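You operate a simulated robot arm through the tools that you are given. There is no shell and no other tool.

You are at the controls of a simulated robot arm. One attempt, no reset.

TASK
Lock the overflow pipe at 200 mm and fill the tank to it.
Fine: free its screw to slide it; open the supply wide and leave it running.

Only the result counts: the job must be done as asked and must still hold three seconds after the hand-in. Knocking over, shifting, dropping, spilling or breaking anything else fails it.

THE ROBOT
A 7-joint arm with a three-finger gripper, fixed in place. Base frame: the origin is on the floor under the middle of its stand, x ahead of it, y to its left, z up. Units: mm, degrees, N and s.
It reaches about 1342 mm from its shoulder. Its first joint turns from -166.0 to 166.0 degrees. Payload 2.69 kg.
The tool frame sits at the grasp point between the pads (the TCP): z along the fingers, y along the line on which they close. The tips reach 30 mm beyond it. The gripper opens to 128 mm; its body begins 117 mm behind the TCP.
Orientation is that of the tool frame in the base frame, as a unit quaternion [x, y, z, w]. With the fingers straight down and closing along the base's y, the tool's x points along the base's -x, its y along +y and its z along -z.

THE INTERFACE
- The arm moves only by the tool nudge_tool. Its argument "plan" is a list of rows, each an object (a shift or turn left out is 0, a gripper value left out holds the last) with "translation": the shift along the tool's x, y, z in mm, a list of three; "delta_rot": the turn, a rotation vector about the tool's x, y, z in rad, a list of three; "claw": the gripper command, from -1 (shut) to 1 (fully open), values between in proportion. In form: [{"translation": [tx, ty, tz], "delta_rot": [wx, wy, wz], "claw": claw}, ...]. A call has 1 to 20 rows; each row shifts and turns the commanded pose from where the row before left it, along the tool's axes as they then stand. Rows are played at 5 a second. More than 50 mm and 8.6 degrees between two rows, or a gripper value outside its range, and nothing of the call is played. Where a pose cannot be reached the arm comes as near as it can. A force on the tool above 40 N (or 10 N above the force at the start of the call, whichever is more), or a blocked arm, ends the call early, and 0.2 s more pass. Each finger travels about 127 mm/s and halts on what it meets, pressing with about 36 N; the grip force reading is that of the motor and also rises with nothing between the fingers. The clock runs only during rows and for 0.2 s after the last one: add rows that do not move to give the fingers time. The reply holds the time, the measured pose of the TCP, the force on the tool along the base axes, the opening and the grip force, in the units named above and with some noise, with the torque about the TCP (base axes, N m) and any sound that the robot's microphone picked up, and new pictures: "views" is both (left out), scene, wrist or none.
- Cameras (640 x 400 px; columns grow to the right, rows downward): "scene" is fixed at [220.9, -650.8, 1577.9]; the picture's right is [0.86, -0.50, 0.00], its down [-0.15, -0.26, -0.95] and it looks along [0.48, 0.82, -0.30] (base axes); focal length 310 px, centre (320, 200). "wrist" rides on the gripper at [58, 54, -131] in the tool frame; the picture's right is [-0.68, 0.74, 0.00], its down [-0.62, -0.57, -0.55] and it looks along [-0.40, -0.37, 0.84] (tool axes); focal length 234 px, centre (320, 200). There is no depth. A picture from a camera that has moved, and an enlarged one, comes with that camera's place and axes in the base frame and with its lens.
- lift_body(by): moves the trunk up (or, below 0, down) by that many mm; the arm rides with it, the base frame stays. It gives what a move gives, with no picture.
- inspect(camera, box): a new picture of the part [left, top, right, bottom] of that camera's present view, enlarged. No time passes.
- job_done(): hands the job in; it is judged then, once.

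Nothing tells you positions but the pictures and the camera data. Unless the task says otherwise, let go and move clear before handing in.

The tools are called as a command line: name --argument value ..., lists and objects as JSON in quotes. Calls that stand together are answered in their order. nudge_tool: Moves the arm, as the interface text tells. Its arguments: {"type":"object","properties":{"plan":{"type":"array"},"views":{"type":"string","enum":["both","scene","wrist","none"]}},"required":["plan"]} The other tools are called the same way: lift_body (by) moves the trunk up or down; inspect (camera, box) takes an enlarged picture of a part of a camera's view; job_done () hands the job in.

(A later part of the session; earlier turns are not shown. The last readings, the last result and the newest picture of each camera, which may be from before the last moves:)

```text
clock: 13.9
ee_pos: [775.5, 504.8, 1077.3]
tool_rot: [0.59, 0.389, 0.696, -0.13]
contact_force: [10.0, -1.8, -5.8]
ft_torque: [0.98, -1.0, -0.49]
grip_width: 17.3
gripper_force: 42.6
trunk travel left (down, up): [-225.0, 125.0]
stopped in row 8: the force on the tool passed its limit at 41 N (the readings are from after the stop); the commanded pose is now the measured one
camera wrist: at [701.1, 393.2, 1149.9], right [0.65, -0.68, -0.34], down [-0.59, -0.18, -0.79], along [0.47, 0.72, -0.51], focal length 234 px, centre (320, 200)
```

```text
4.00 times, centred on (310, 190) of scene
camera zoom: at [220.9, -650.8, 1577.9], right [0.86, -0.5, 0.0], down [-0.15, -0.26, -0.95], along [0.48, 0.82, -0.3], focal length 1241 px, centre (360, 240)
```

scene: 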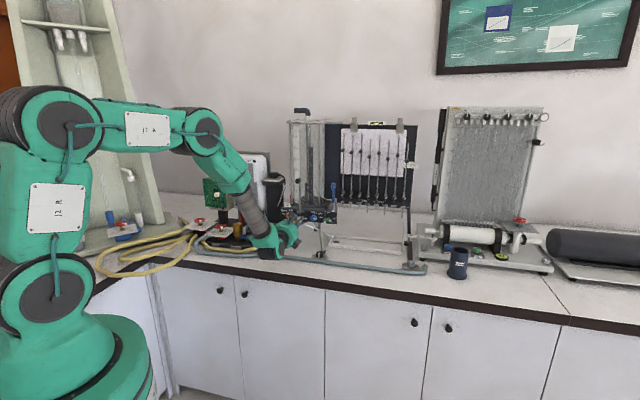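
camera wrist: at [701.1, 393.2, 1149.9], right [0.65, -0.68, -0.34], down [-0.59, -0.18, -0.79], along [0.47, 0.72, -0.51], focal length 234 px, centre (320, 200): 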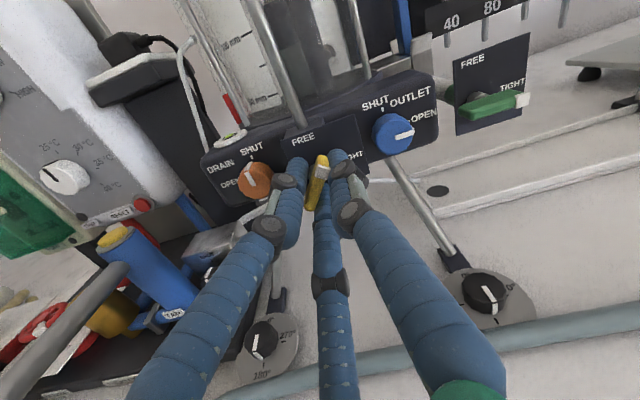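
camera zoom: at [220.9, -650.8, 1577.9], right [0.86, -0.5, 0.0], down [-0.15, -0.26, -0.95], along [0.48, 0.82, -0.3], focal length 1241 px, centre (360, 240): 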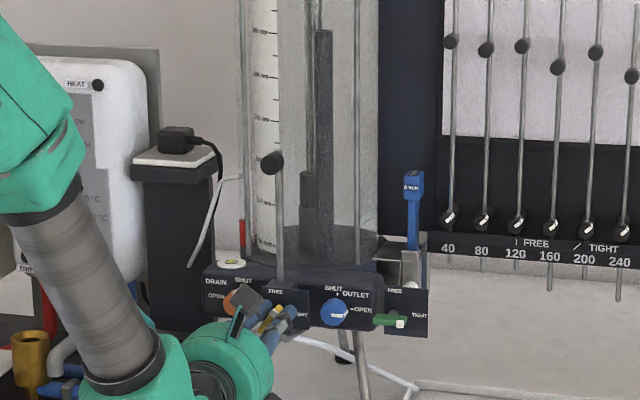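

The handle has turned about 53°. It stopped on side load because my grip is slightly off the pivot, and the command is now reset to the measured pose. I'll continue the remaining 37° with a small sideways correction.

nudge_tool --plan '[{"translation": [-0.6, 1.4, 0], "delta_rot": [0, 0, -0.08]}, {"delta_rot": [0, 0, -0.08]}, {"delta_rot": [0, 0, -0.08]}, {"delta_rot": [0, 0, -0.08]}, {"delta_rot": [0, 0, -0.08]}, {"delta_rot": [0, 0, -0.08]}, {"delta_rot": [0, 0, -0.08]}, {"delta_rot": [0, 0, -0.08]}, {}]' --views "both"

inspect --camera "wrist" --box '[240, 110, 400, 260]'

inspect --camera "scene" --box '[270, 140, 350, 240]'

```text
clock: 15.9
ee_pos: [776.5, 504.1, 1077.9]
tool_rot: [0.437, 0.554, 0.702, 0.095]
contact_force: [16.4, -14.5, 8.5]
ft_torque: [0.37, -0.36, 0.89]
grip_width: 17.6
gripper_force: 43.3
trunk travel left (down, up): [-225.0, 125.0]
camera wrist: at [667.1, 428.0, 1152.6], right [0.66, -0.69, 0.29], down [-0.22, -0.55, -0.8], along [0.71, 0.47, -0.52], focal length 234 px, centre (320, 200)
```

scene: 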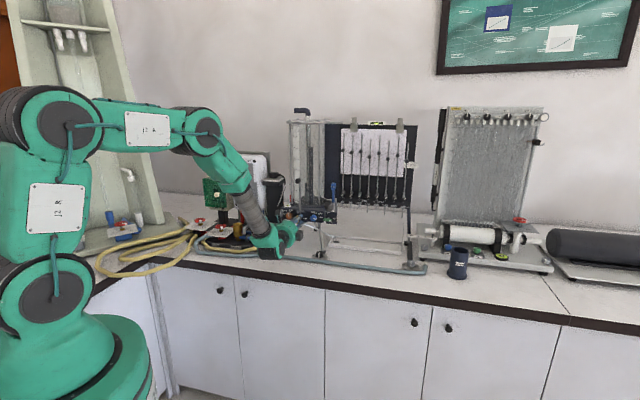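
wrist: 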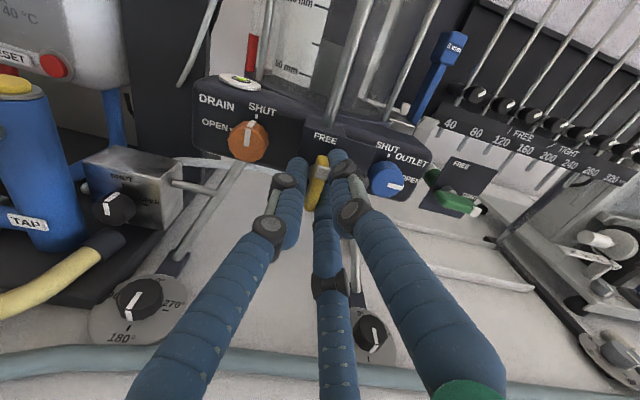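

```text
2.67 times, centred on (320, 185) of wrist
camera zoom: at [667.1, 428.0, 1152.6], right [0.66, -0.69, 0.29], down [-0.22, -0.55, -0.8], along [0.71, 0.47, -0.52], focal length 624 px, centre (320, 240)
```

zoom: 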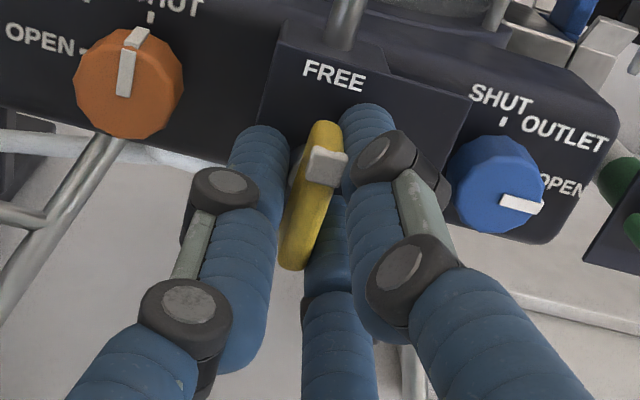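

```text
4.00 times, centred on (310, 190) of scene
camera zoom: at [220.9, -650.8, 1577.9], right [0.86, -0.5, 0.0], down [-0.15, -0.26, -0.95], along [0.48, 0.82, -0.3], focal length 1241 px, centre (360, 240)
```

zoom: 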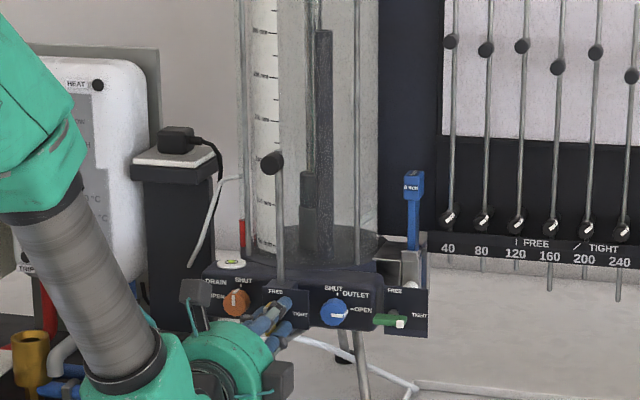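

The handle now points up at FREE, and the rod hasn't dropped. I'll release and back away to check.

nudge_tool --plan '[{"claw": 1}, {}, {}, {"translation": [0, 0, -25]}, {"translation": [0, 0, -35]}, {"translation": [0, 0, -35]}, {"translation": [0, 0, -20]}]' --views "both"

inspect --camera "wrist" --box '[240, 80, 400, 220]'

inspect --camera "scene" --box '[270, 140, 350, 240]'

```text
clock: 17.5
ee_pos: [692.7, 426.7, 1077.4]
tool_rot: [0.436, 0.555, 0.702, 0.095]
contact_force: [-0.2, -0.2, -0.2]
ft_torque: [-0.03, -0.04, -0.01]
grip_width: 128.1
gripper_force: 0.0
trunk travel left (down, up): [-225.0, 125.0]
camera wrist: at [583.1, 350.2, 1152.1], right [0.67, -0.69, 0.29], down [-0.22, -0.56, -0.8], along [0.71, 0.47, -0.52], focal length 234 px, centre (320, 200)
```

scene: 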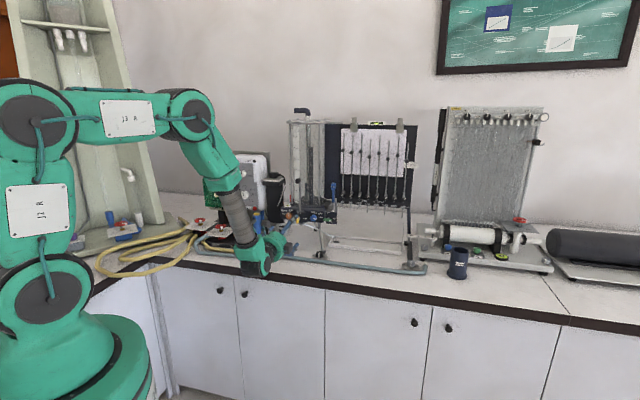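
wrist: 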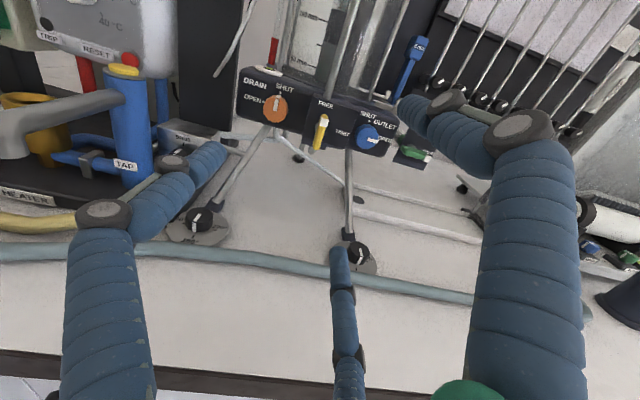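

```text
2.86 times, centred on (320, 150) of wrist
camera zoom: at [583.1, 350.2, 1152.1], right [0.67, -0.69, 0.29], down [-0.22, -0.56, -0.8], along [0.71, 0.47, -0.52], focal length 669 px, centre (320, 343)
```

zoom: 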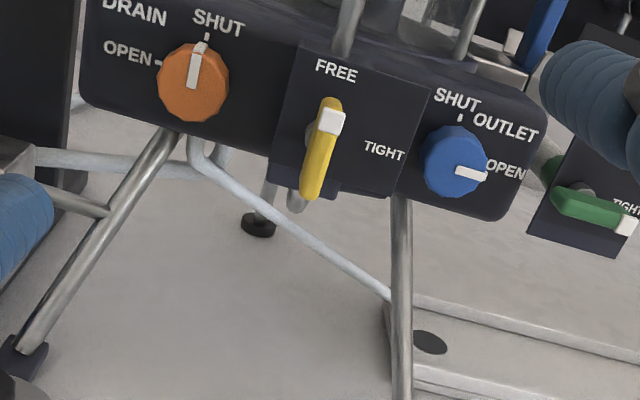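

```text
4.00 times, centred on (310, 190) of scene
camera zoom: at [220.9, -650.8, 1577.9], right [0.86, -0.5, 0.0], down [-0.15, -0.26, -0.95], along [0.48, 0.82, -0.3], focal length 1241 px, centre (360, 240)
```

zoom: 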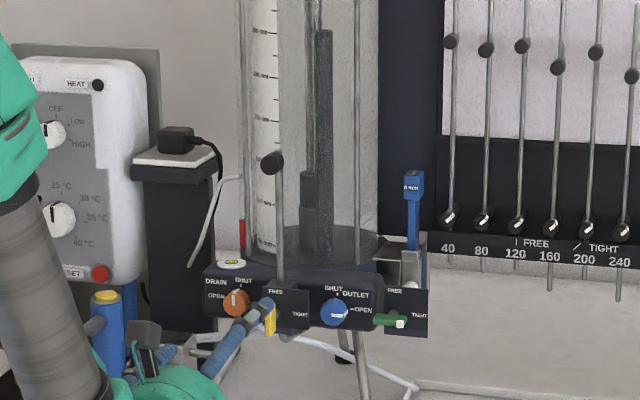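

The screw is at FREE and the overflow and drain hose leads to the tray. I'll rise to the height of the pipe's top with the camera upright, to read the overflow pipe against the scale without parallax.

nudge_tool --plan '[{"delta_rot": [0, 0, 0.1]}, {"delta_rot": [0, 0, 0.1]}, {"delta_rot": [0, 0, 0.1]}, {"translation": [33.4, 30.4, 0], "delta_rot": [0.011, 0.01, 0]}, {"translation": [33.4, 30.4, 0]}, {"translation": [33.4, 30.4, 0]}, {"translation": [33.4, 30.4, 0]}, {"translation": [33.4, 30.4, 0]}, {}]' --views "both"

inspect --camera "wrist" --box '[300, 0, 428, 80]'

inspect --camera "wrist" --box '[300, 60, 428, 140]'

```text
clock: 19.5
ee_pos: [694.0, 423.7, 1302.5]
tool_rot: [0.511, 0.488, 0.708, -0.017]
contact_force: [-0.7, 0.4, 0.4]
ft_torque: [-0.04, 0.05, -0.06]
grip_width: 128.0
gripper_force: 0.1
trunk travel left (down, up): [-225.0, 125.0]
camera wrist: at [601.5, 329.8, 1381.3], right [0.71, -0.71, 0.0], down [-0.39, -0.38, -0.84], along [0.59, 0.59, -0.55], focal length 234 px, centre (320, 200)
```

scene: 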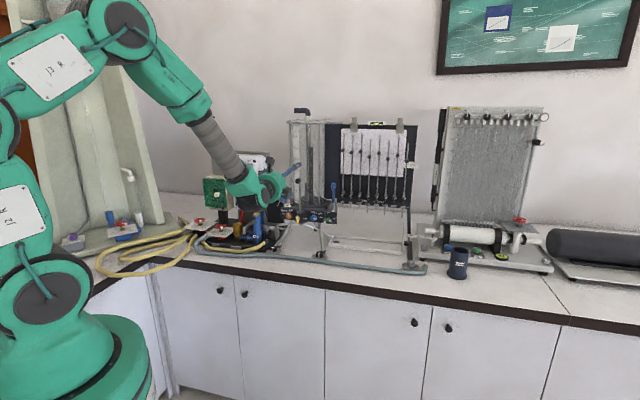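
wrist: 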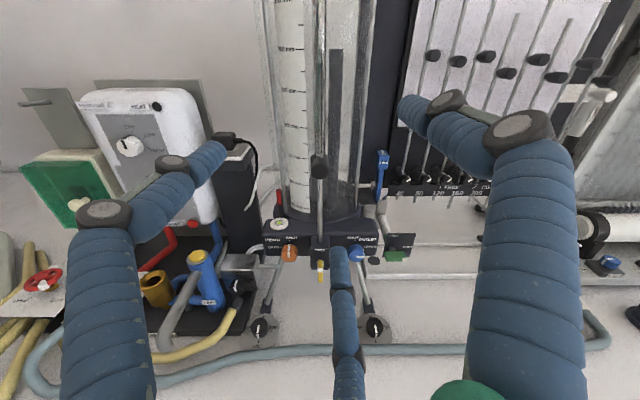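

```text
5.00 times, centred on (364, 40) of wrist
camera zoom: at [601.5, 329.8, 1381.3], right [0.71, -0.71, 0.0], down [-0.39, -0.38, -0.84], along [0.59, 0.59, -0.55], focal length 1171 px, centre (100, 1000)
```

zoom: 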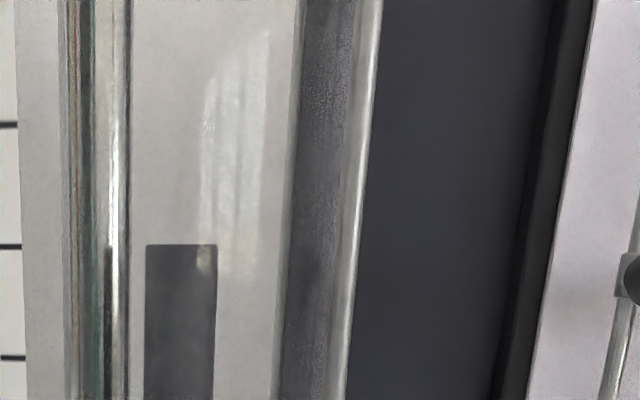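

```text
5.00 times, centred on (364, 100) of wrist
camera zoom: at [601.5, 329.8, 1381.3], right [0.71, -0.71, 0.0], down [-0.39, -0.38, -0.84], along [0.59, 0.59, -0.55], focal length 1171 px, centre (100, 700)
```

zoom: 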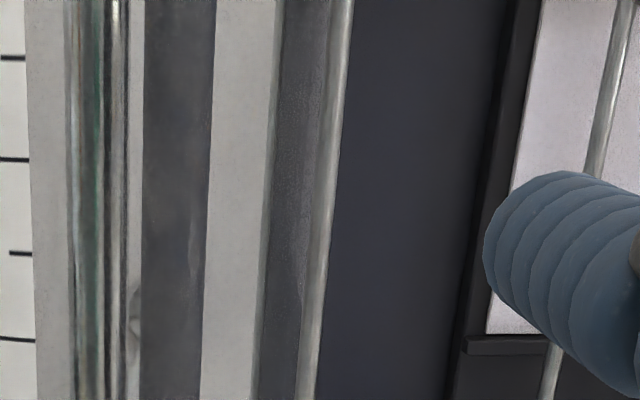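

The pipe's top appears as a dark tube almost exactly at the camera's horizon. I'll enlarge the scale labels beside it to get the reading.

inspect --camera "wrist" --box '[260, 0, 388, 80]'

inspect --camera "wrist" --box '[260, 70, 388, 150]'

inspect --camera "wrist" --box '[260, 140, 388, 220]'

```text
5.00 times, centred on (324, 40) of wrist
camera zoom: at [601.5, 329.8, 1381.3], right [0.71, -0.71, 0.0], down [-0.39, -0.38, -0.84], along [0.59, 0.59, -0.55], focal length 1171 px, centre (300, 1000)
```

zoom: 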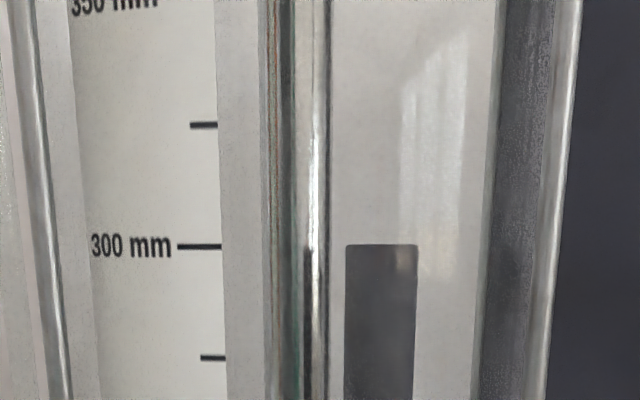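

```text
5.00 times, centred on (324, 110) of wrist
camera zoom: at [601.5, 329.8, 1381.3], right [0.71, -0.71, 0.0], down [-0.39, -0.38, -0.84], along [0.59, 0.59, -0.55], focal length 1171 px, centre (300, 650)
```

zoom: 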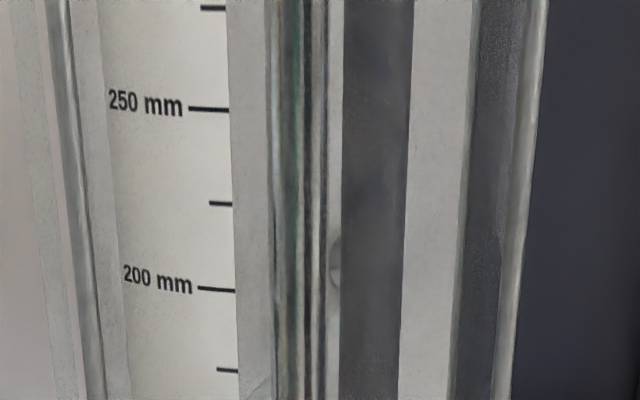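

```text
5.00 times, centred on (324, 180) of wrist
camera zoom: at [601.5, 329.8, 1381.3], right [0.71, -0.71, 0.0], down [-0.39, -0.38, -0.84], along [0.59, 0.59, -0.55], focal length 1171 px, centre (300, 300)
```

zoom: 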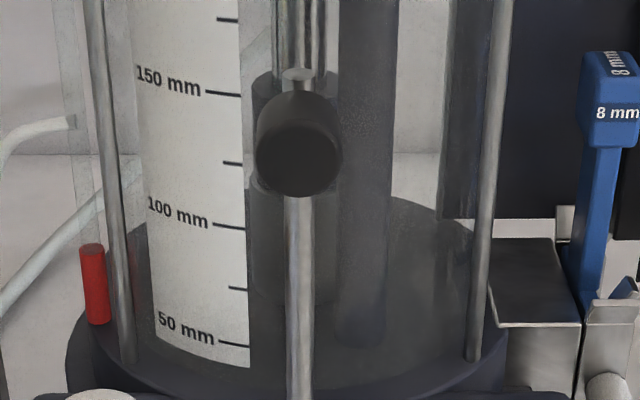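

The pipe top lines up with the 300 mm mark at eye level, so it must come down 100 mm. Next I'll approach the black handle knob on the rod, near s=192, t=938, z=1247.

nudge_tool --plan '[{"translation": [-20.7, -18.1, 0], "claw": 0.3}, {"translation": [-20.7, -18.1, 0]}, {"translation": [0, 0, 33]}, {"translation": [0, 0, 33]}, {"translation": [0, 0, 33]}, {}]' --views "both"

inspect --camera "wrist" --box '[240, 110, 400, 260]'

```text
clock: 20.9
ee_pos: [763.3, 495.1, 1247.5]
tool_rot: [0.511, 0.489, 0.707, -0.017]
contact_force: [0.4, 1.1, -0.6]
ft_torque: [0.01, -0.02, 0.01]
grip_width: 83.2
gripper_force: 0.1
trunk travel left (down, up): [-225.0, 125.0]
camera wrist: at [671.3, 400.9, 1325.8], right [0.71, -0.71, 0.0], down [-0.39, -0.38, -0.84], along [0.59, 0.59, -0.55], focal length 234 px, centre (320, 200)
```

scene: 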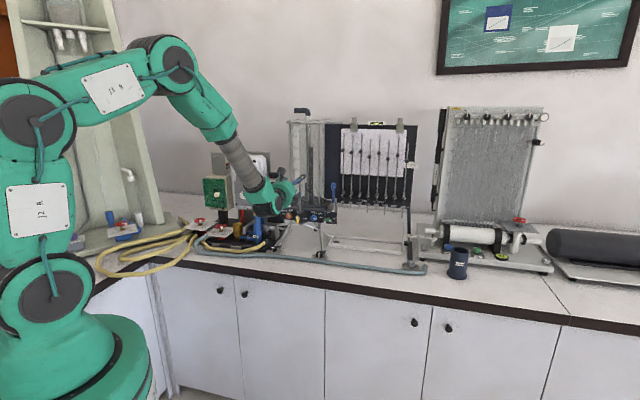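
wrist: 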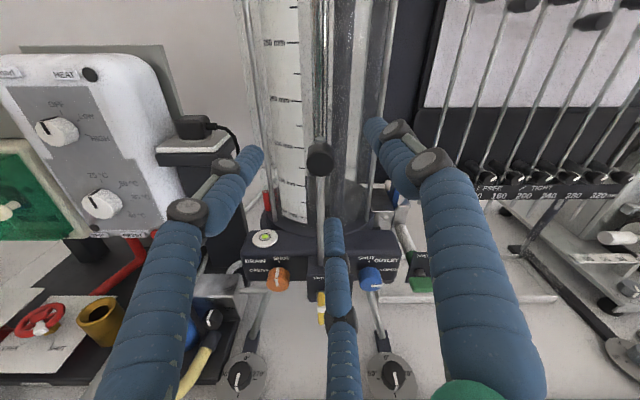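

```text
2.67 times, centred on (320, 185) of wrist
camera zoom: at [671.3, 400.9, 1325.8], right [0.71, -0.71, 0.0], down [-0.39, -0.38, -0.84], along [0.59, 0.59, -0.55], focal length 624 px, centre (320, 240)
```

zoom: 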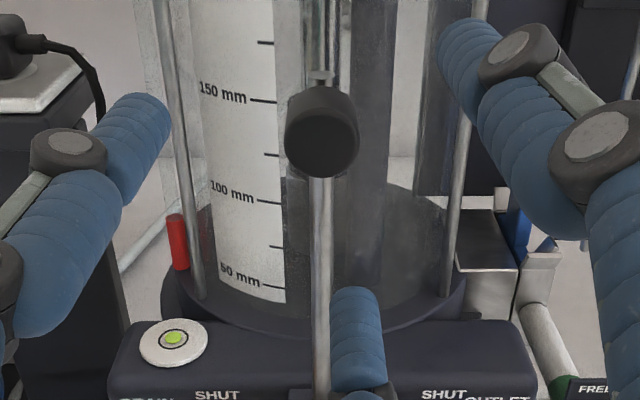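

I'm nearly aligned, with the knob about 3 mm low of the axis. I'll correct, advance the last 32 mm and close on the knob.

nudge_tool --plan '[{"translation": [-2.5, -1.2, 0]}, {"translation": [0, 0, 16]}, {"translation": [0, 0, 16]}, {"claw": -1}, {}, {}, {}]' --views "both"

inspect --camera "wrist" --box '[240, 80, 400, 230]'

inspect --camera "scene" --box '[270, 140, 350, 240]'

```text
clock: 22.2
ee_pos: [787.0, 513.2, 1237.1]
tool_rot: [0.517, 0.488, 0.703, -0.016]
contact_force: [4.2, -3.4, -1.5]
ft_torque: [0.12, 0.26, -0.61]
grip_width: 24.8
gripper_force: 44.6
trunk travel left (down, up): [-225.0, 125.0]
stopped in row 6: the force on the tool passed its limit at 41 N (the readings are from after the stop); the commanded pose is now the measured one
camera wrist: at [695.5, 420.2, 1317.3], right [0.7, -0.71, -0.01], down [-0.4, -0.39, -0.83], along [0.59, 0.59, -0.56], focal length 234 px, centre (320, 200)
```

scene: 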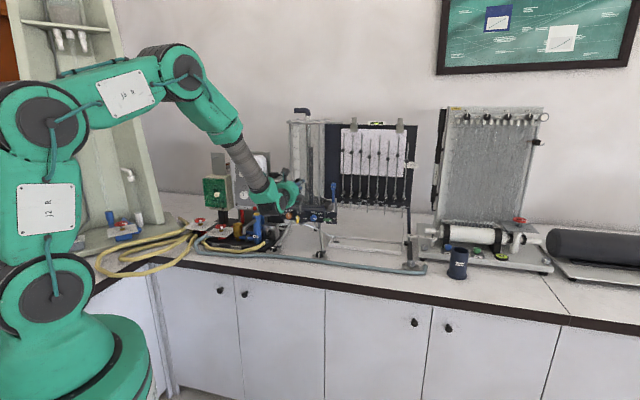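
wrist: 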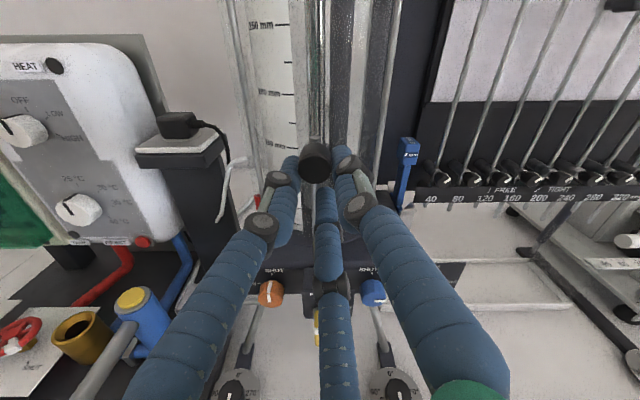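

```text
2.67 times, centred on (320, 155) of wrist
camera zoom: at [695.5, 420.2, 1317.3], right [0.7, -0.71, -0.01], down [-0.4, -0.39, -0.83], along [0.59, 0.59, -0.56], focal length 624 px, centre (320, 320)
```

zoom: 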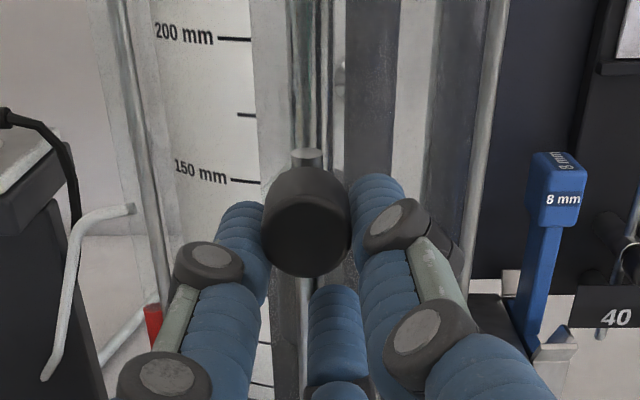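

```text
4.00 times, centred on (310, 190) of scene
camera zoom: at [220.9, -650.8, 1577.9], right [0.86, -0.5, 0.0], down [-0.15, -0.26, -0.95], along [0.48, 0.82, -0.3], focal length 1241 px, centre (360, 240)
```

zoom: 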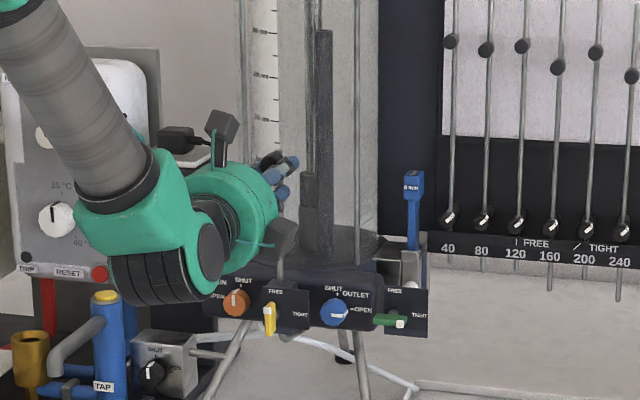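

The grip came out off-centre, with the knob about 11 mm above the tool centre, and the tool was pushed down. I'll reopen, recentre on the knob and look before closing again.

nudge_tool --plan '[{"claw": 0.3}, {}, {"translation": [10.9, 5.1, 0]}, {}]' --views "wrist"

inspect --camera "wrist" --box '[240, 110, 400, 260]'

inspect --camera "scene" --box '[270, 140, 350, 240]'

```text
clock: 23.2
ee_pos: [783.1, 516.6, 1249.4]
tool_rot: [0.516, 0.489, 0.703, -0.017]
contact_force: [0.2, 0.1, 0.2]
ft_torque: [-0.01, 0.03, -0.04]
grip_width: 83.0
gripper_force: 0.0
trunk travel left (down, up): [-225.0, 125.0]
camera wrist: at [691.4, 423.0, 1328.7], right [0.7, -0.71, -0.01], down [-0.4, -0.39, -0.83], along [0.59, 0.59, -0.56], focal length 234 px, centre (320, 200)
```

wrist: 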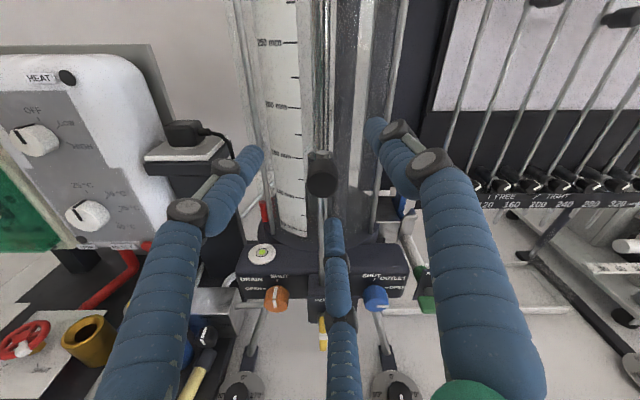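

```text
2.67 times, centred on (320, 185) of wrist
camera zoom: at [691.4, 423.0, 1328.7], right [0.7, -0.71, -0.01], down [-0.4, -0.39, -0.83], along [0.59, 0.59, -0.56], focal length 624 px, centre (320, 240)
```

zoom: 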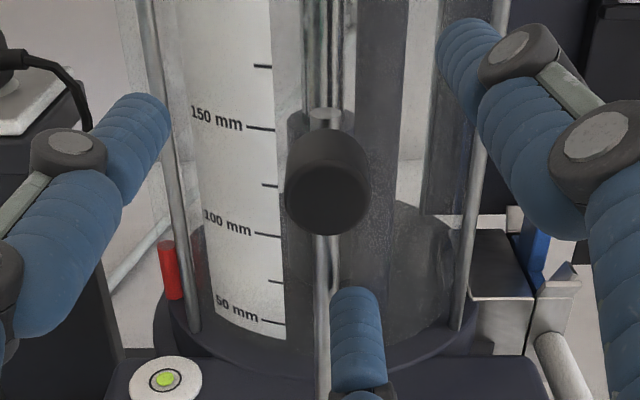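

```text
4.00 times, centred on (310, 190) of scene
camera zoom: at [220.9, -650.8, 1577.9], right [0.86, -0.5, 0.0], down [-0.15, -0.26, -0.95], along [0.48, 0.82, -0.3], focal length 1241 px, centre (360, 240)
```

zoom: 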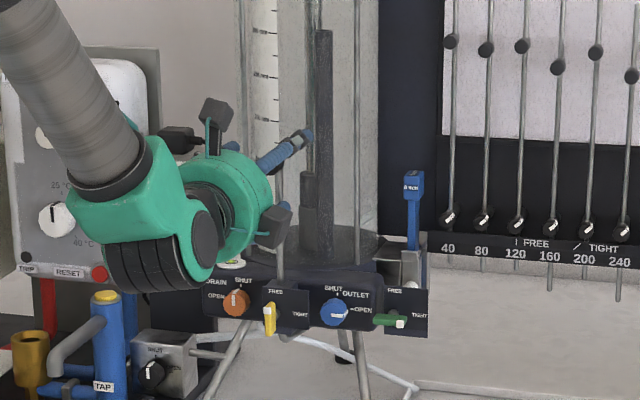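

Before re-gripping I'll roll slightly so two fingers sit above the knob and one below. I'll pre-close to about 36 mm to check the centring by eye.

nudge_tool --plan '[{"delta_rot": [0, 0, 0.1075]}, {"delta_rot": [0, 0, 0.1075]}, {"translation": [-4.0, 0.1, 1.0]}, {"claw": -0.42}, {}, {}]' --views "wrist"

inspect --camera "wrist" --box '[240, 110, 400, 260]'

inspect --camera "scene" --box '[280, 150, 344, 200]'

```text
clock: 24.6
ee_pos: [785.2, 515.1, 1244.5]
tool_rot: [0.565, 0.431, 0.697, -0.092]
contact_force: [-14.3, -12.7, -7.9]
ft_torque: [-0.45, 0.54, 0.06]
grip_width: 42.2
gripper_force: 4.2
trunk travel left (down, up): [-225.0, 125.0]
camera wrist: at [705.6, 409.7, 1322.4], right [0.69, -0.69, -0.22], down [-0.53, -0.26, -0.81], along [0.5, 0.67, -0.54], focal length 234 px, centre (320, 200)
```

wrist: 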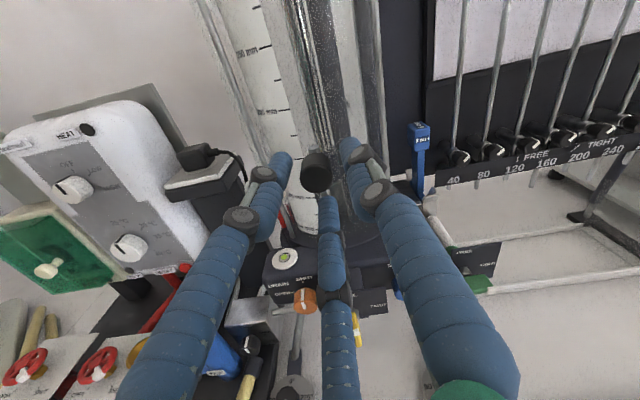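

```text
2.67 times, centred on (320, 185) of wrist
camera zoom: at [705.6, 409.7, 1322.4], right [0.69, -0.69, -0.22], down [-0.53, -0.26, -0.81], along [0.5, 0.67, -0.54], focal length 624 px, centre (320, 240)
```

zoom: 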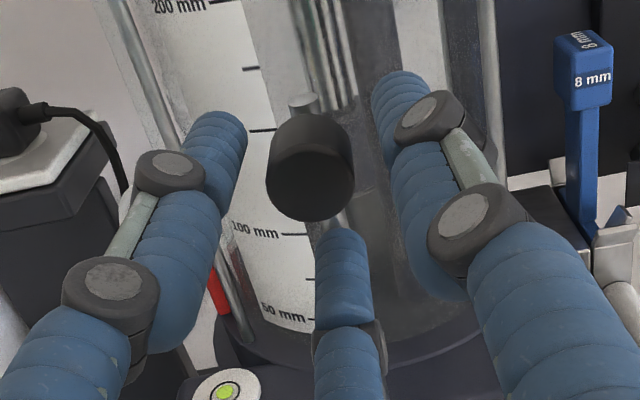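

```text
8.00 times, centred on (312, 175) of scene
camera zoom: at [220.9, -650.8, 1577.9], right [0.86, -0.5, 0.0], down [-0.15, -0.26, -0.95], along [0.48, 0.82, -0.3], focal length 2483 px, centre (384, 400)
```

zoom: 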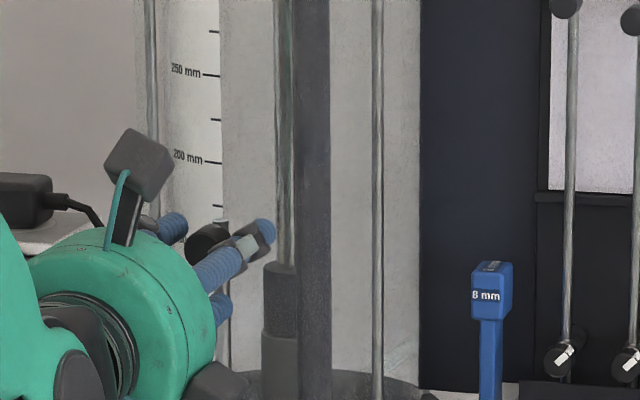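

There is back-pressure of about 19 N because the bottom fingertip is touching the rod, so this grip direction is poor. Instead I'll use two lower fingers as a cradle straddling the rod and press the knob down from above. First I back off, roll so one finger is on top, and rise.

nudge_tool --plan '[{"claw": 0.3}, {}, {"translation": [0, 0, -38]}, {"delta_rot": [0, 0, -0.1309]}, {"delta_rot": [0, 0, -0.1309]}, {"delta_rot": [0, 0, -0.1309]}, {"delta_rot": [0, 0, -0.1309]}, {"delta_rot": [0, 0, -0.1309]}, {"delta_rot": [0, 0, -0.1309]}, {"delta_rot": [0, 0, -0.1309]}, {"delta_rot": [0, 0, -0.1309]}, {"translation": [0, 45, 0], "claw": -0.69}, {}, {}]' --views "wrist"

inspect --camera "wrist" --box '[240, 80, 400, 230]'

inspect --camera "scene" --box '[280, 130, 344, 170]'

inspect --camera "scene" --box '[275, 160, 339, 200]'

```text
clock: 27.6
ee_pos: [760.5, 488.5, 1290.5]
tool_rot: [0.274, 0.656, 0.65, 0.268]
contact_force: [-0.2, -0.3, -0.8]
ft_torque: [0.02, -0.04, 0.02]
grip_width: 20.1
gripper_force: 0.0
trunk travel left (down, up): [-225.0, 125.0]
camera wrist: at [627.6, 436.7, 1344.7], right [0.48, -0.48, 0.73], down [0.04, -0.83, -0.56], along [0.87, 0.3, -0.38], focal length 234 px, centre (320, 200)
```

wrist: 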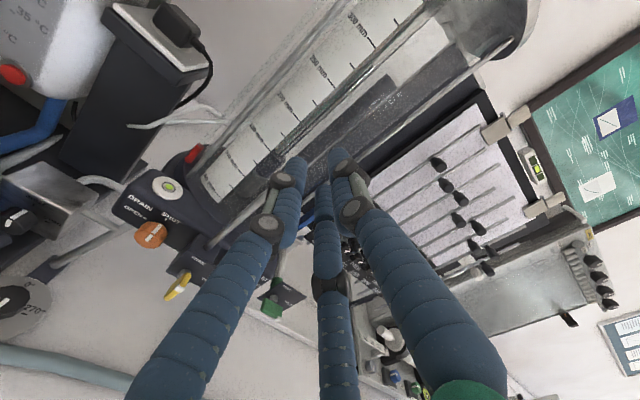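

```text
2.67 times, centred on (320, 155) of wrist
camera zoom: at [627.6, 436.7, 1344.7], right [0.48, -0.48, 0.73], down [0.04, -0.83, -0.56], along [0.87, 0.3, -0.38], focal length 624 px, centre (320, 320)
```

zoom: 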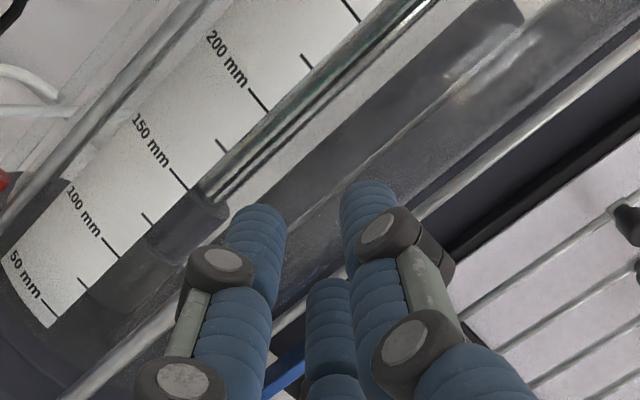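

```text
10.00 times, centred on (312, 150) of scene
camera zoom: at [220.9, -650.8, 1577.9], right [0.86, -0.5, 0.0], down [-0.15, -0.26, -0.95], along [0.48, 0.82, -0.3], focal length 3104 px, centre (400, 700)
```

zoom: 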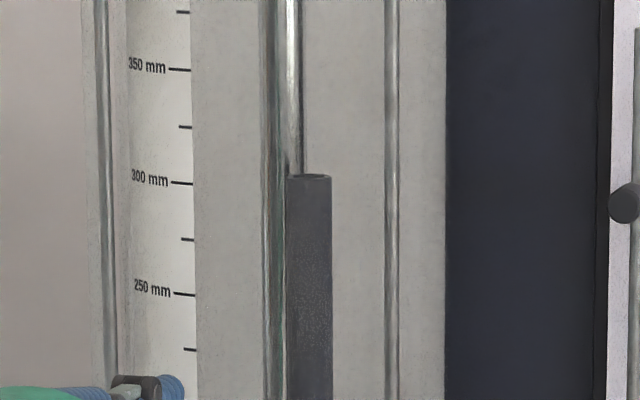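

```text
10.00 times, centred on (307, 180) of scene
camera zoom: at [220.9, -650.8, 1577.9], right [0.86, -0.5, 0.0], down [-0.15, -0.26, -0.95], along [0.48, 0.82, -0.3], focal length 3104 px, centre (450, 400)
```

zoom: 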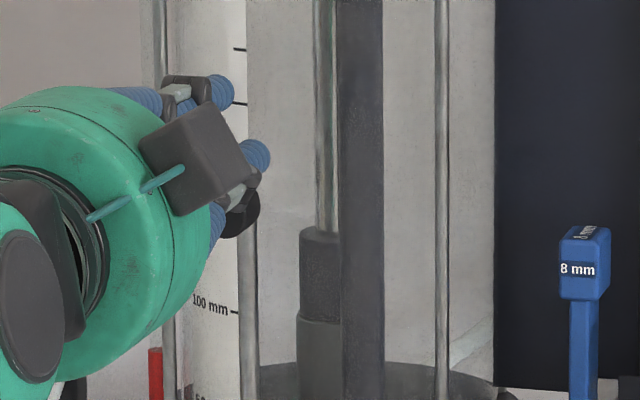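

The pipe is still at 300 mm. I'll move forward above the knob and lower gently until the cradle touches it.

nudge_tool --plan '[{"translation": [0, 0, 21]}, {"translation": [0, 0, 21]}, {"translation": [0, -10, 0]}, {"translation": [0, -8, 0]}, {"translation": [0, -8, 0]}, {}]' --views "wrist"

inspect --camera "wrist" --box '[240, 80, 400, 230]'

inspect --camera "scene" --box '[280, 130, 344, 170]'

inspect --camera "scene" --box '[275, 160, 339, 200]'

```text
clock: 29.0
ee_pos: [788.9, 518.8, 1265.8]
tool_rot: [0.274, 0.656, 0.65, 0.269]
contact_force: [0.5, -0.2, 0.4]
ft_torque: [-0.01, -0.01, -0.02]
grip_width: 19.9
gripper_force: 0.0
trunk travel left (down, up): [-225.0, 125.0]
camera wrist: at [656.1, 466.3, 1319.8], right [0.48, -0.48, 0.73], down [0.04, -0.83, -0.56], along [0.87, 0.3, -0.38], focal length 234 px, centre (320, 200)
```

wrist: 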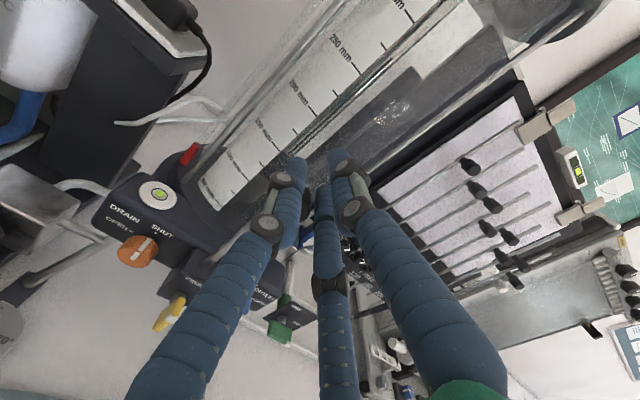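

```text
2.67 times, centred on (320, 155) of wrist
camera zoom: at [656.1, 466.3, 1319.8], right [0.48, -0.48, 0.73], down [0.04, -0.83, -0.56], along [0.87, 0.3, -0.38], focal length 624 px, centre (320, 320)
```

zoom: 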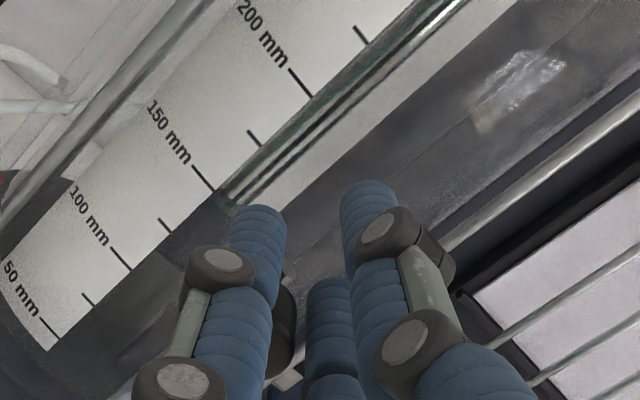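

```text
10.00 times, centred on (312, 150) of scene
camera zoom: at [220.9, -650.8, 1577.9], right [0.86, -0.5, 0.0], down [-0.15, -0.26, -0.95], along [0.48, 0.82, -0.3], focal length 3104 px, centre (400, 700)
```

zoom: 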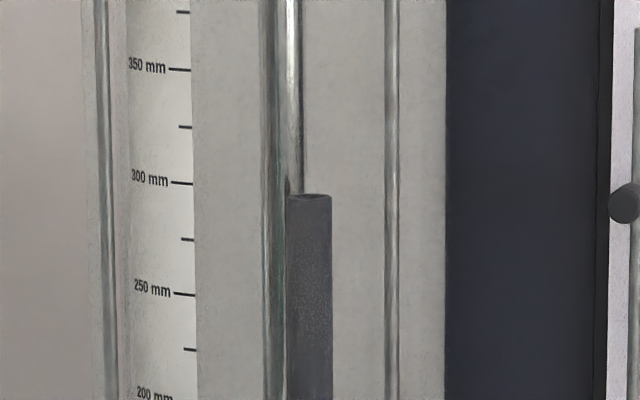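

```text
10.00 times, centred on (307, 180) of scene
camera zoom: at [220.9, -650.8, 1577.9], right [0.86, -0.5, 0.0], down [-0.15, -0.26, -0.95], along [0.48, 0.82, -0.3], focal length 3104 px, centre (450, 400)
```

zoom: 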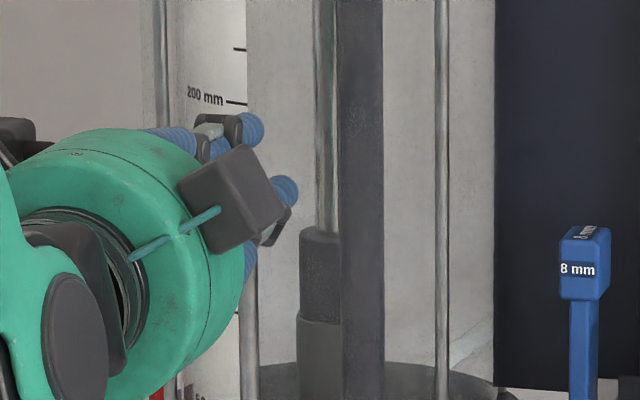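

The pipe is sliding smoothly, now at about 290 mm, with almost no force. I'll push it down another 80 mm, then measure.

nudge_tool --plan '[{"translation": [0, -10, 0]}, {"translation": [0, -10, 0]}, {"translation": [0, -10, 0]}, {"translation": [0, -10, 0]}, {"translation": [0, -10, 0]}, {"translation": [0, -10, 0]}, {"translation": [0, -10, 0]}, {"translation": [0, -10, 0]}, {}]' --views "wrist"

inspect --camera "scene" --box '[280, 150, 344, 190]'

inspect --camera "wrist" --box '[240, 0, 480, 150]'

```text
clock: 31.0
ee_pos: [787.1, 518.4, 1185.1]
tool_rot: [0.274, 0.656, 0.65, 0.27]
contact_force: [0.2, -0.1, -0.6]
ft_torque: [0.01, 0.01, -0.01]
grip_width: 19.9
gripper_force: 0.1
trunk travel left (down, up): [-225.0, 125.0]
camera wrist: at [655.0, 467.2, 1239.8], right [0.48, -0.48, 0.73], down [0.04, -0.83, -0.56], along [0.87, 0.3, -0.38], focal length 234 px, centre (320, 200)
```

wrist: 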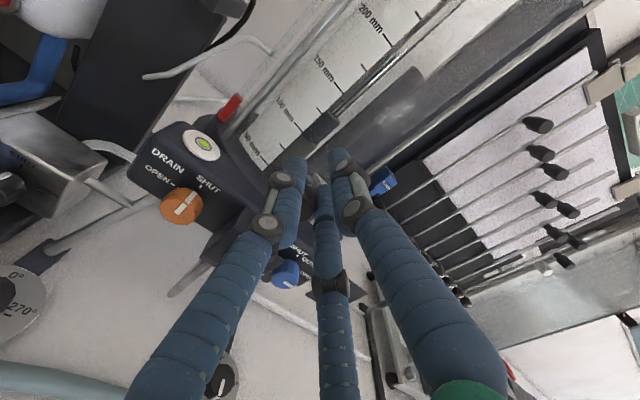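

```text
10.00 times, centred on (312, 170) of scene
camera zoom: at [220.9, -650.8, 1577.9], right [0.86, -0.5, 0.0], down [-0.15, -0.26, -0.95], along [0.48, 0.82, -0.3], focal length 3104 px, centre (400, 500)
```

zoom: 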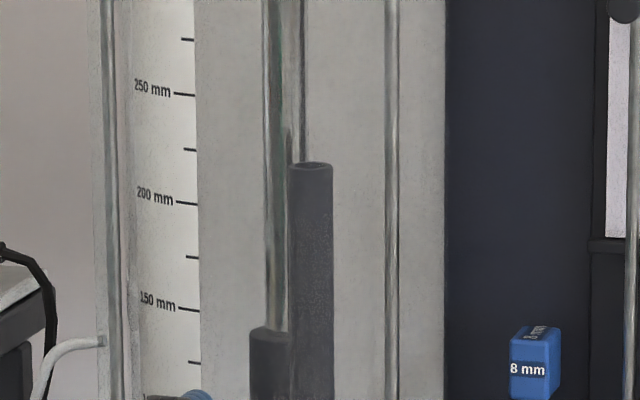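

```text
2.67 times, centred on (360, 75) of wrist
camera zoom: at [655.0, 467.2, 1239.8], right [0.48, -0.48, 0.73], down [0.04, -0.83, -0.56], along [0.87, 0.3, -0.38], focal length 624 px, centre (213, 533)
```

zoom: 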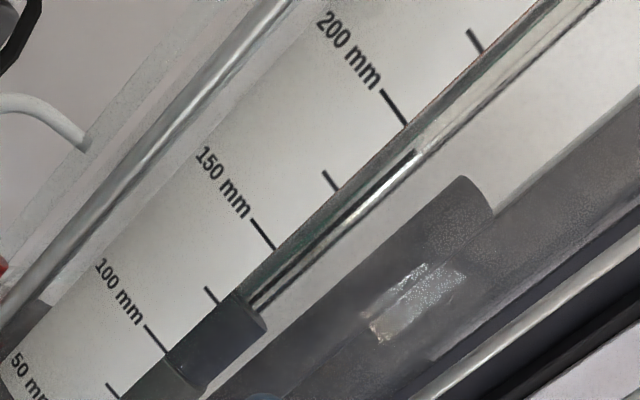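

By the scene camera the pipe is at about 211 mm. I'll push 11 mm more, then back off and read it at eye level.

nudge_tool --plan '[{"translation": [0, -5, 0]}, {"translation": [0, -4, 0]}, {"translation": [0, -2, 0]}, {}]' --views "none"

inspect --camera "scene" --box '[280, 150, 344, 190]'

```text
clock: 32.0
ee_pos: [787.3, 518.7, 1174.2]
tool_rot: [0.275, 0.655, 0.65, 0.269]
contact_force: [1.0, 1.7, 1.5]
ft_torque: [0.07, 0.01, -0.01]
grip_width: 20.3
gripper_force: 0.4
trunk travel left (down, up): [-225.0, 125.0]
```

```text
10.00 times, centred on (312, 170) of scene
camera zoom: at [220.9, -650.8, 1577.9], right [0.86, -0.5, 0.0], down [-0.15, -0.26, -0.95], along [0.48, 0.82, -0.3], focal length 3104 px, centre (400, 500)
```

zoom: 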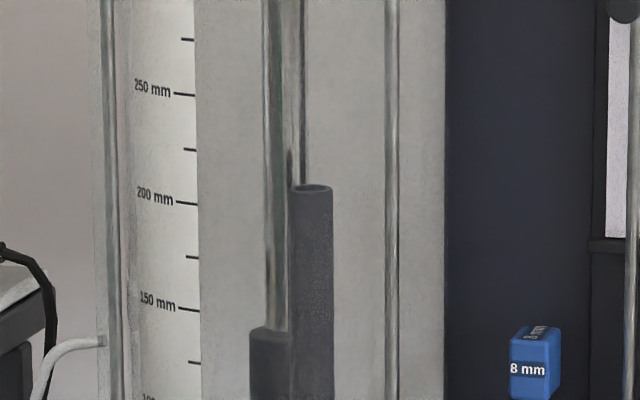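

By the scene view the pipe is at about 201 mm. I'll lift off the knob, back away and read it with the camera level with the 200 mark.

nudge_tool --plan '[{"translation": [0, 4, 0]}, {"translation": [0, 0, -35]}, {"translation": [0, 0, -35]}, {"translation": [0, 0, -35]}, {"translation": [0, 0, -35]}, {"delta_rot": [0, 0, 0.139], "claw": 1}, {"delta_rot": [0, 0, 0.139]}, {"delta_rot": [0, 0, 0.139]}, {"delta_rot": [0, 0, 0.139]}, {"delta_rot": [0, 0, 0.139]}, {"delta_rot": [0, 0, 0.139]}, {"translation": [18.5, 16.8, 0]}, {}]' --views "wrist"

inspect --camera "wrist" --box '[260, 0, 388, 80]'

inspect --camera "wrist" --box '[260, 70, 388, 150]'

inspect --camera "scene" --box '[280, 150, 344, 190]'

```text
clock: 34.8
ee_pos: [687.6, 419.2, 1205.5]
tool_rot: [0.516, 0.489, 0.704, -0.017]
contact_force: [-0.2, -0.9, 0.3]
ft_torque: [0.0, 0.04, 0.01]
grip_width: 128.2
gripper_force: 0.0
trunk travel left (down, up): [-225.0, 125.0]
camera wrist: at [598.4, 325.8, 1285.2], right [0.7, -0.71, -0.01], down [-0.4, -0.39, -0.83], along [0.59, 0.59, -0.56], focal length 234 px, centre (320, 200)
```

wrist: 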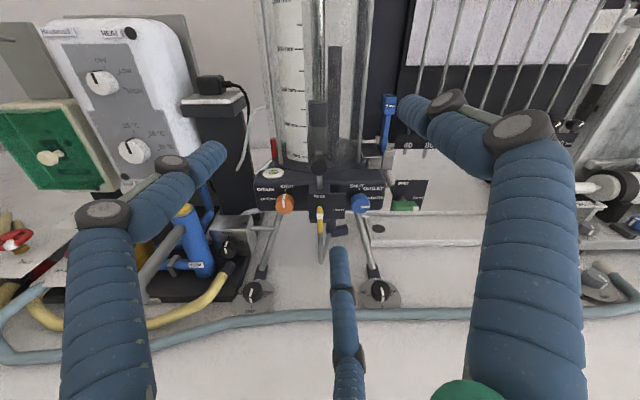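

```text
5.00 times, centred on (324, 40) of wrist
camera zoom: at [598.4, 325.8, 1285.2], right [0.7, -0.71, -0.01], down [-0.4, -0.39, -0.83], along [0.59, 0.59, -0.56], focal length 1171 px, centre (300, 1000)
```

zoom: 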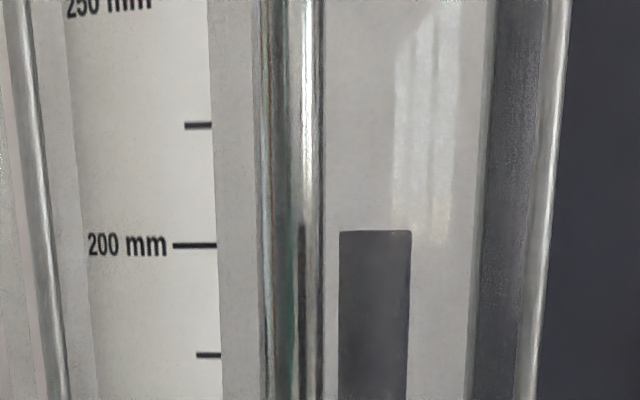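

```text
5.00 times, centred on (324, 110) of wrist
camera zoom: at [598.4, 325.8, 1285.2], right [0.7, -0.71, -0.01], down [-0.4, -0.39, -0.83], along [0.59, 0.59, -0.56], focal length 1171 px, centre (300, 650)
```

zoom: 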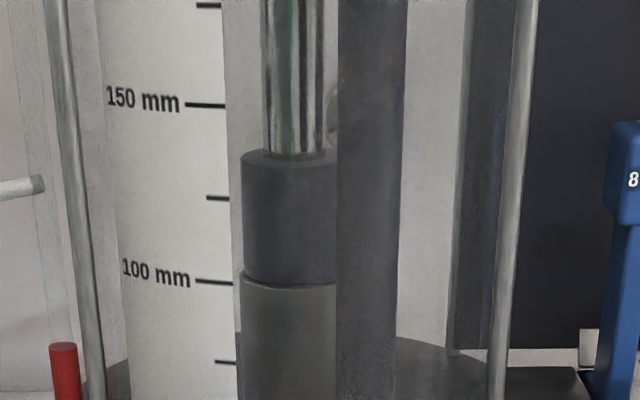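

```text
10.00 times, centred on (312, 170) of scene
camera zoom: at [220.9, -650.8, 1577.9], right [0.86, -0.5, 0.0], down [-0.15, -0.26, -0.95], along [0.48, 0.82, -0.3], focal length 3104 px, centre (400, 500)
```

zoom: 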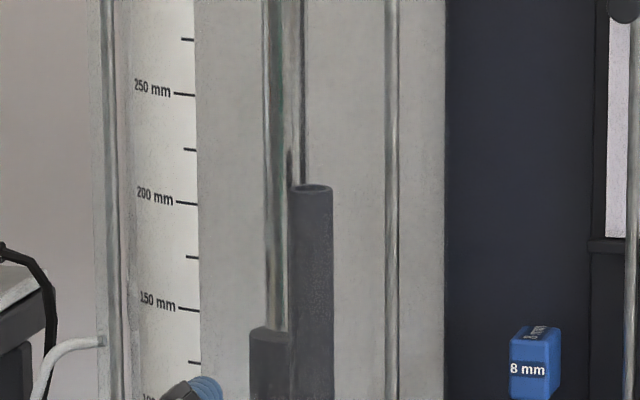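

At eye level the pipe top reads about 202.5 mm. I'll go back with the cradle and press it down the last 2.5 mm.

nudge_tool --plan '[{"delta_rot": [0, 0, -0.139], "claw": -0.69}, {"delta_rot": [0, 0, -0.139]}, {"delta_rot": [0, 0, -0.139]}, {"delta_rot": [0, 0, -0.139]}, {"delta_rot": [0, 0, -0.139]}, {"delta_rot": [0, 0, -0.139]}, {"translation": [0, 0, 35]}, {"translation": [0, 0, 35]}, {"translation": [0, 0, 35]}, {"translation": [0, 0, 35]}, {"translation": [0, -10, 0]}, {"translation": [0, -10, 0]}, {}]' --views "wrist"

```text
clock: 37.6
ee_pos: [787.1, 518.5, 1181.4]
tool_rot: [0.274, 0.655, 0.651, 0.269]
contact_force: [0.4, 0.2, 0.1]
ft_torque: [-0.02, -0.05, 0.0]
grip_width: 19.6
gripper_force: 0.0
trunk travel left (down, up): [-225.0, 125.0]
camera wrist: at [655.4, 466.6, 1236.6], right [0.48, -0.48, 0.73], down [0.04, -0.83, -0.56], along [0.87, 0.3, -0.38], focal length 234 px, centre (320, 200)
```

wrist: 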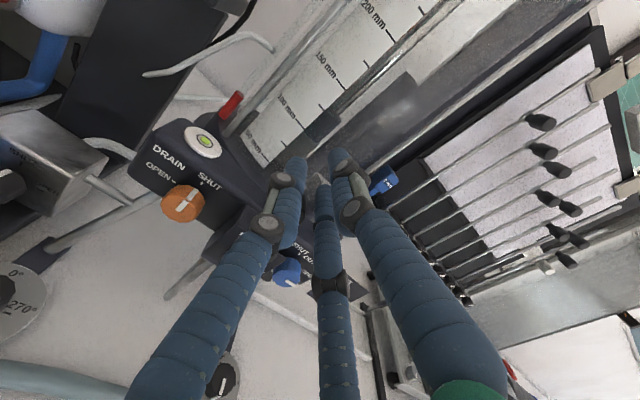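

I'm at z=1181.4 and clear of the knob. I'll press down the final 9.6 mm to reach the target height.

nudge_tool --plan '[{"translation": [0, -5, 0]}, {"translation": [0, -3, 0]}, {"translation": [0, -1.6, 0]}, {}]' --views "none"

inspect --camera "scene" --box '[280, 150, 344, 190]'

```text
clock: 38.6
ee_pos: [787.9, 519.6, 1172.7]
tool_rot: [0.273, 0.655, 0.651, 0.27]
contact_force: [-1.6, 1.9, 2.1]
ft_torque: [0.07, -0.03, 0.05]
grip_width: 20.6
gripper_force: 1.1
trunk travel left (down, up): [-225.0, 125.0]
```

```text
10.00 times, centred on (312, 170) of scene
camera zoom: at [220.9, -650.8, 1577.9], right [0.86, -0.5, 0.0], down [-0.15, -0.26, -0.95], along [0.48, 0.82, -0.3], focal length 3104 px, centre (400, 500)
```

zoom: 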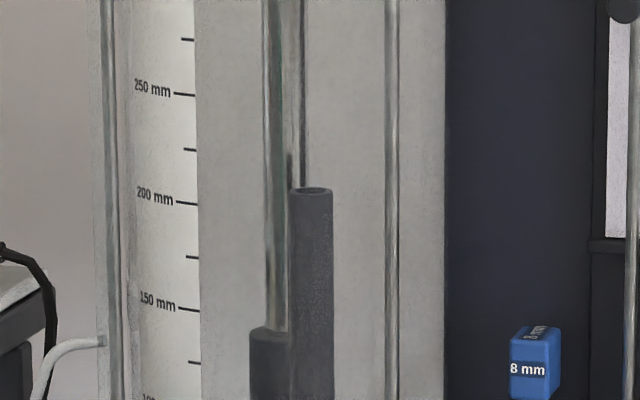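

The pipe is down another 1.5 mm, at about 201. One more small press.

nudge_tool --plan '[{"translation": [0, -1.3, 0]}, {}]' --views "none"

inspect --camera "scene" --box '[296, 155, 328, 175]'

```text
clock: 39.2
ee_pos: [786.9, 518.6, 1172.3]
tool_rot: [0.274, 0.656, 0.65, 0.269]
contact_force: [-1.3, 2.9, 4.7]
ft_torque: [0.1, -0.02, 0.09]
grip_width: 20.7
gripper_force: 1.1
trunk travel left (down, up): [-225.0, 125.0]
```

```text
16.00 times, centred on (312, 165) of scene
camera zoom: at [220.9, -650.8, 1577.9], right [0.86, -0.5, 0.0], down [-0.15, -0.26, -0.95], along [0.48, 0.82, -0.3], focal length 4966 px, centre (448, 760)
```

zoom: 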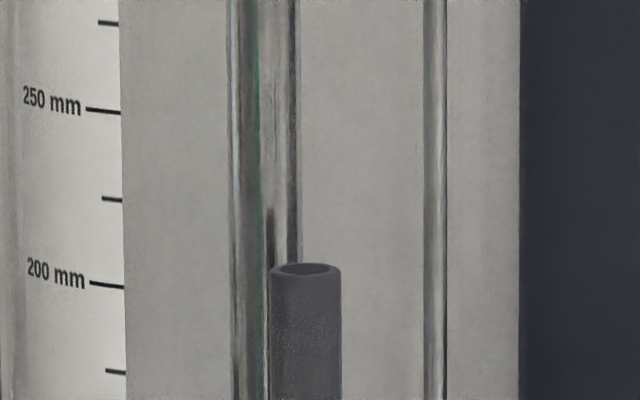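

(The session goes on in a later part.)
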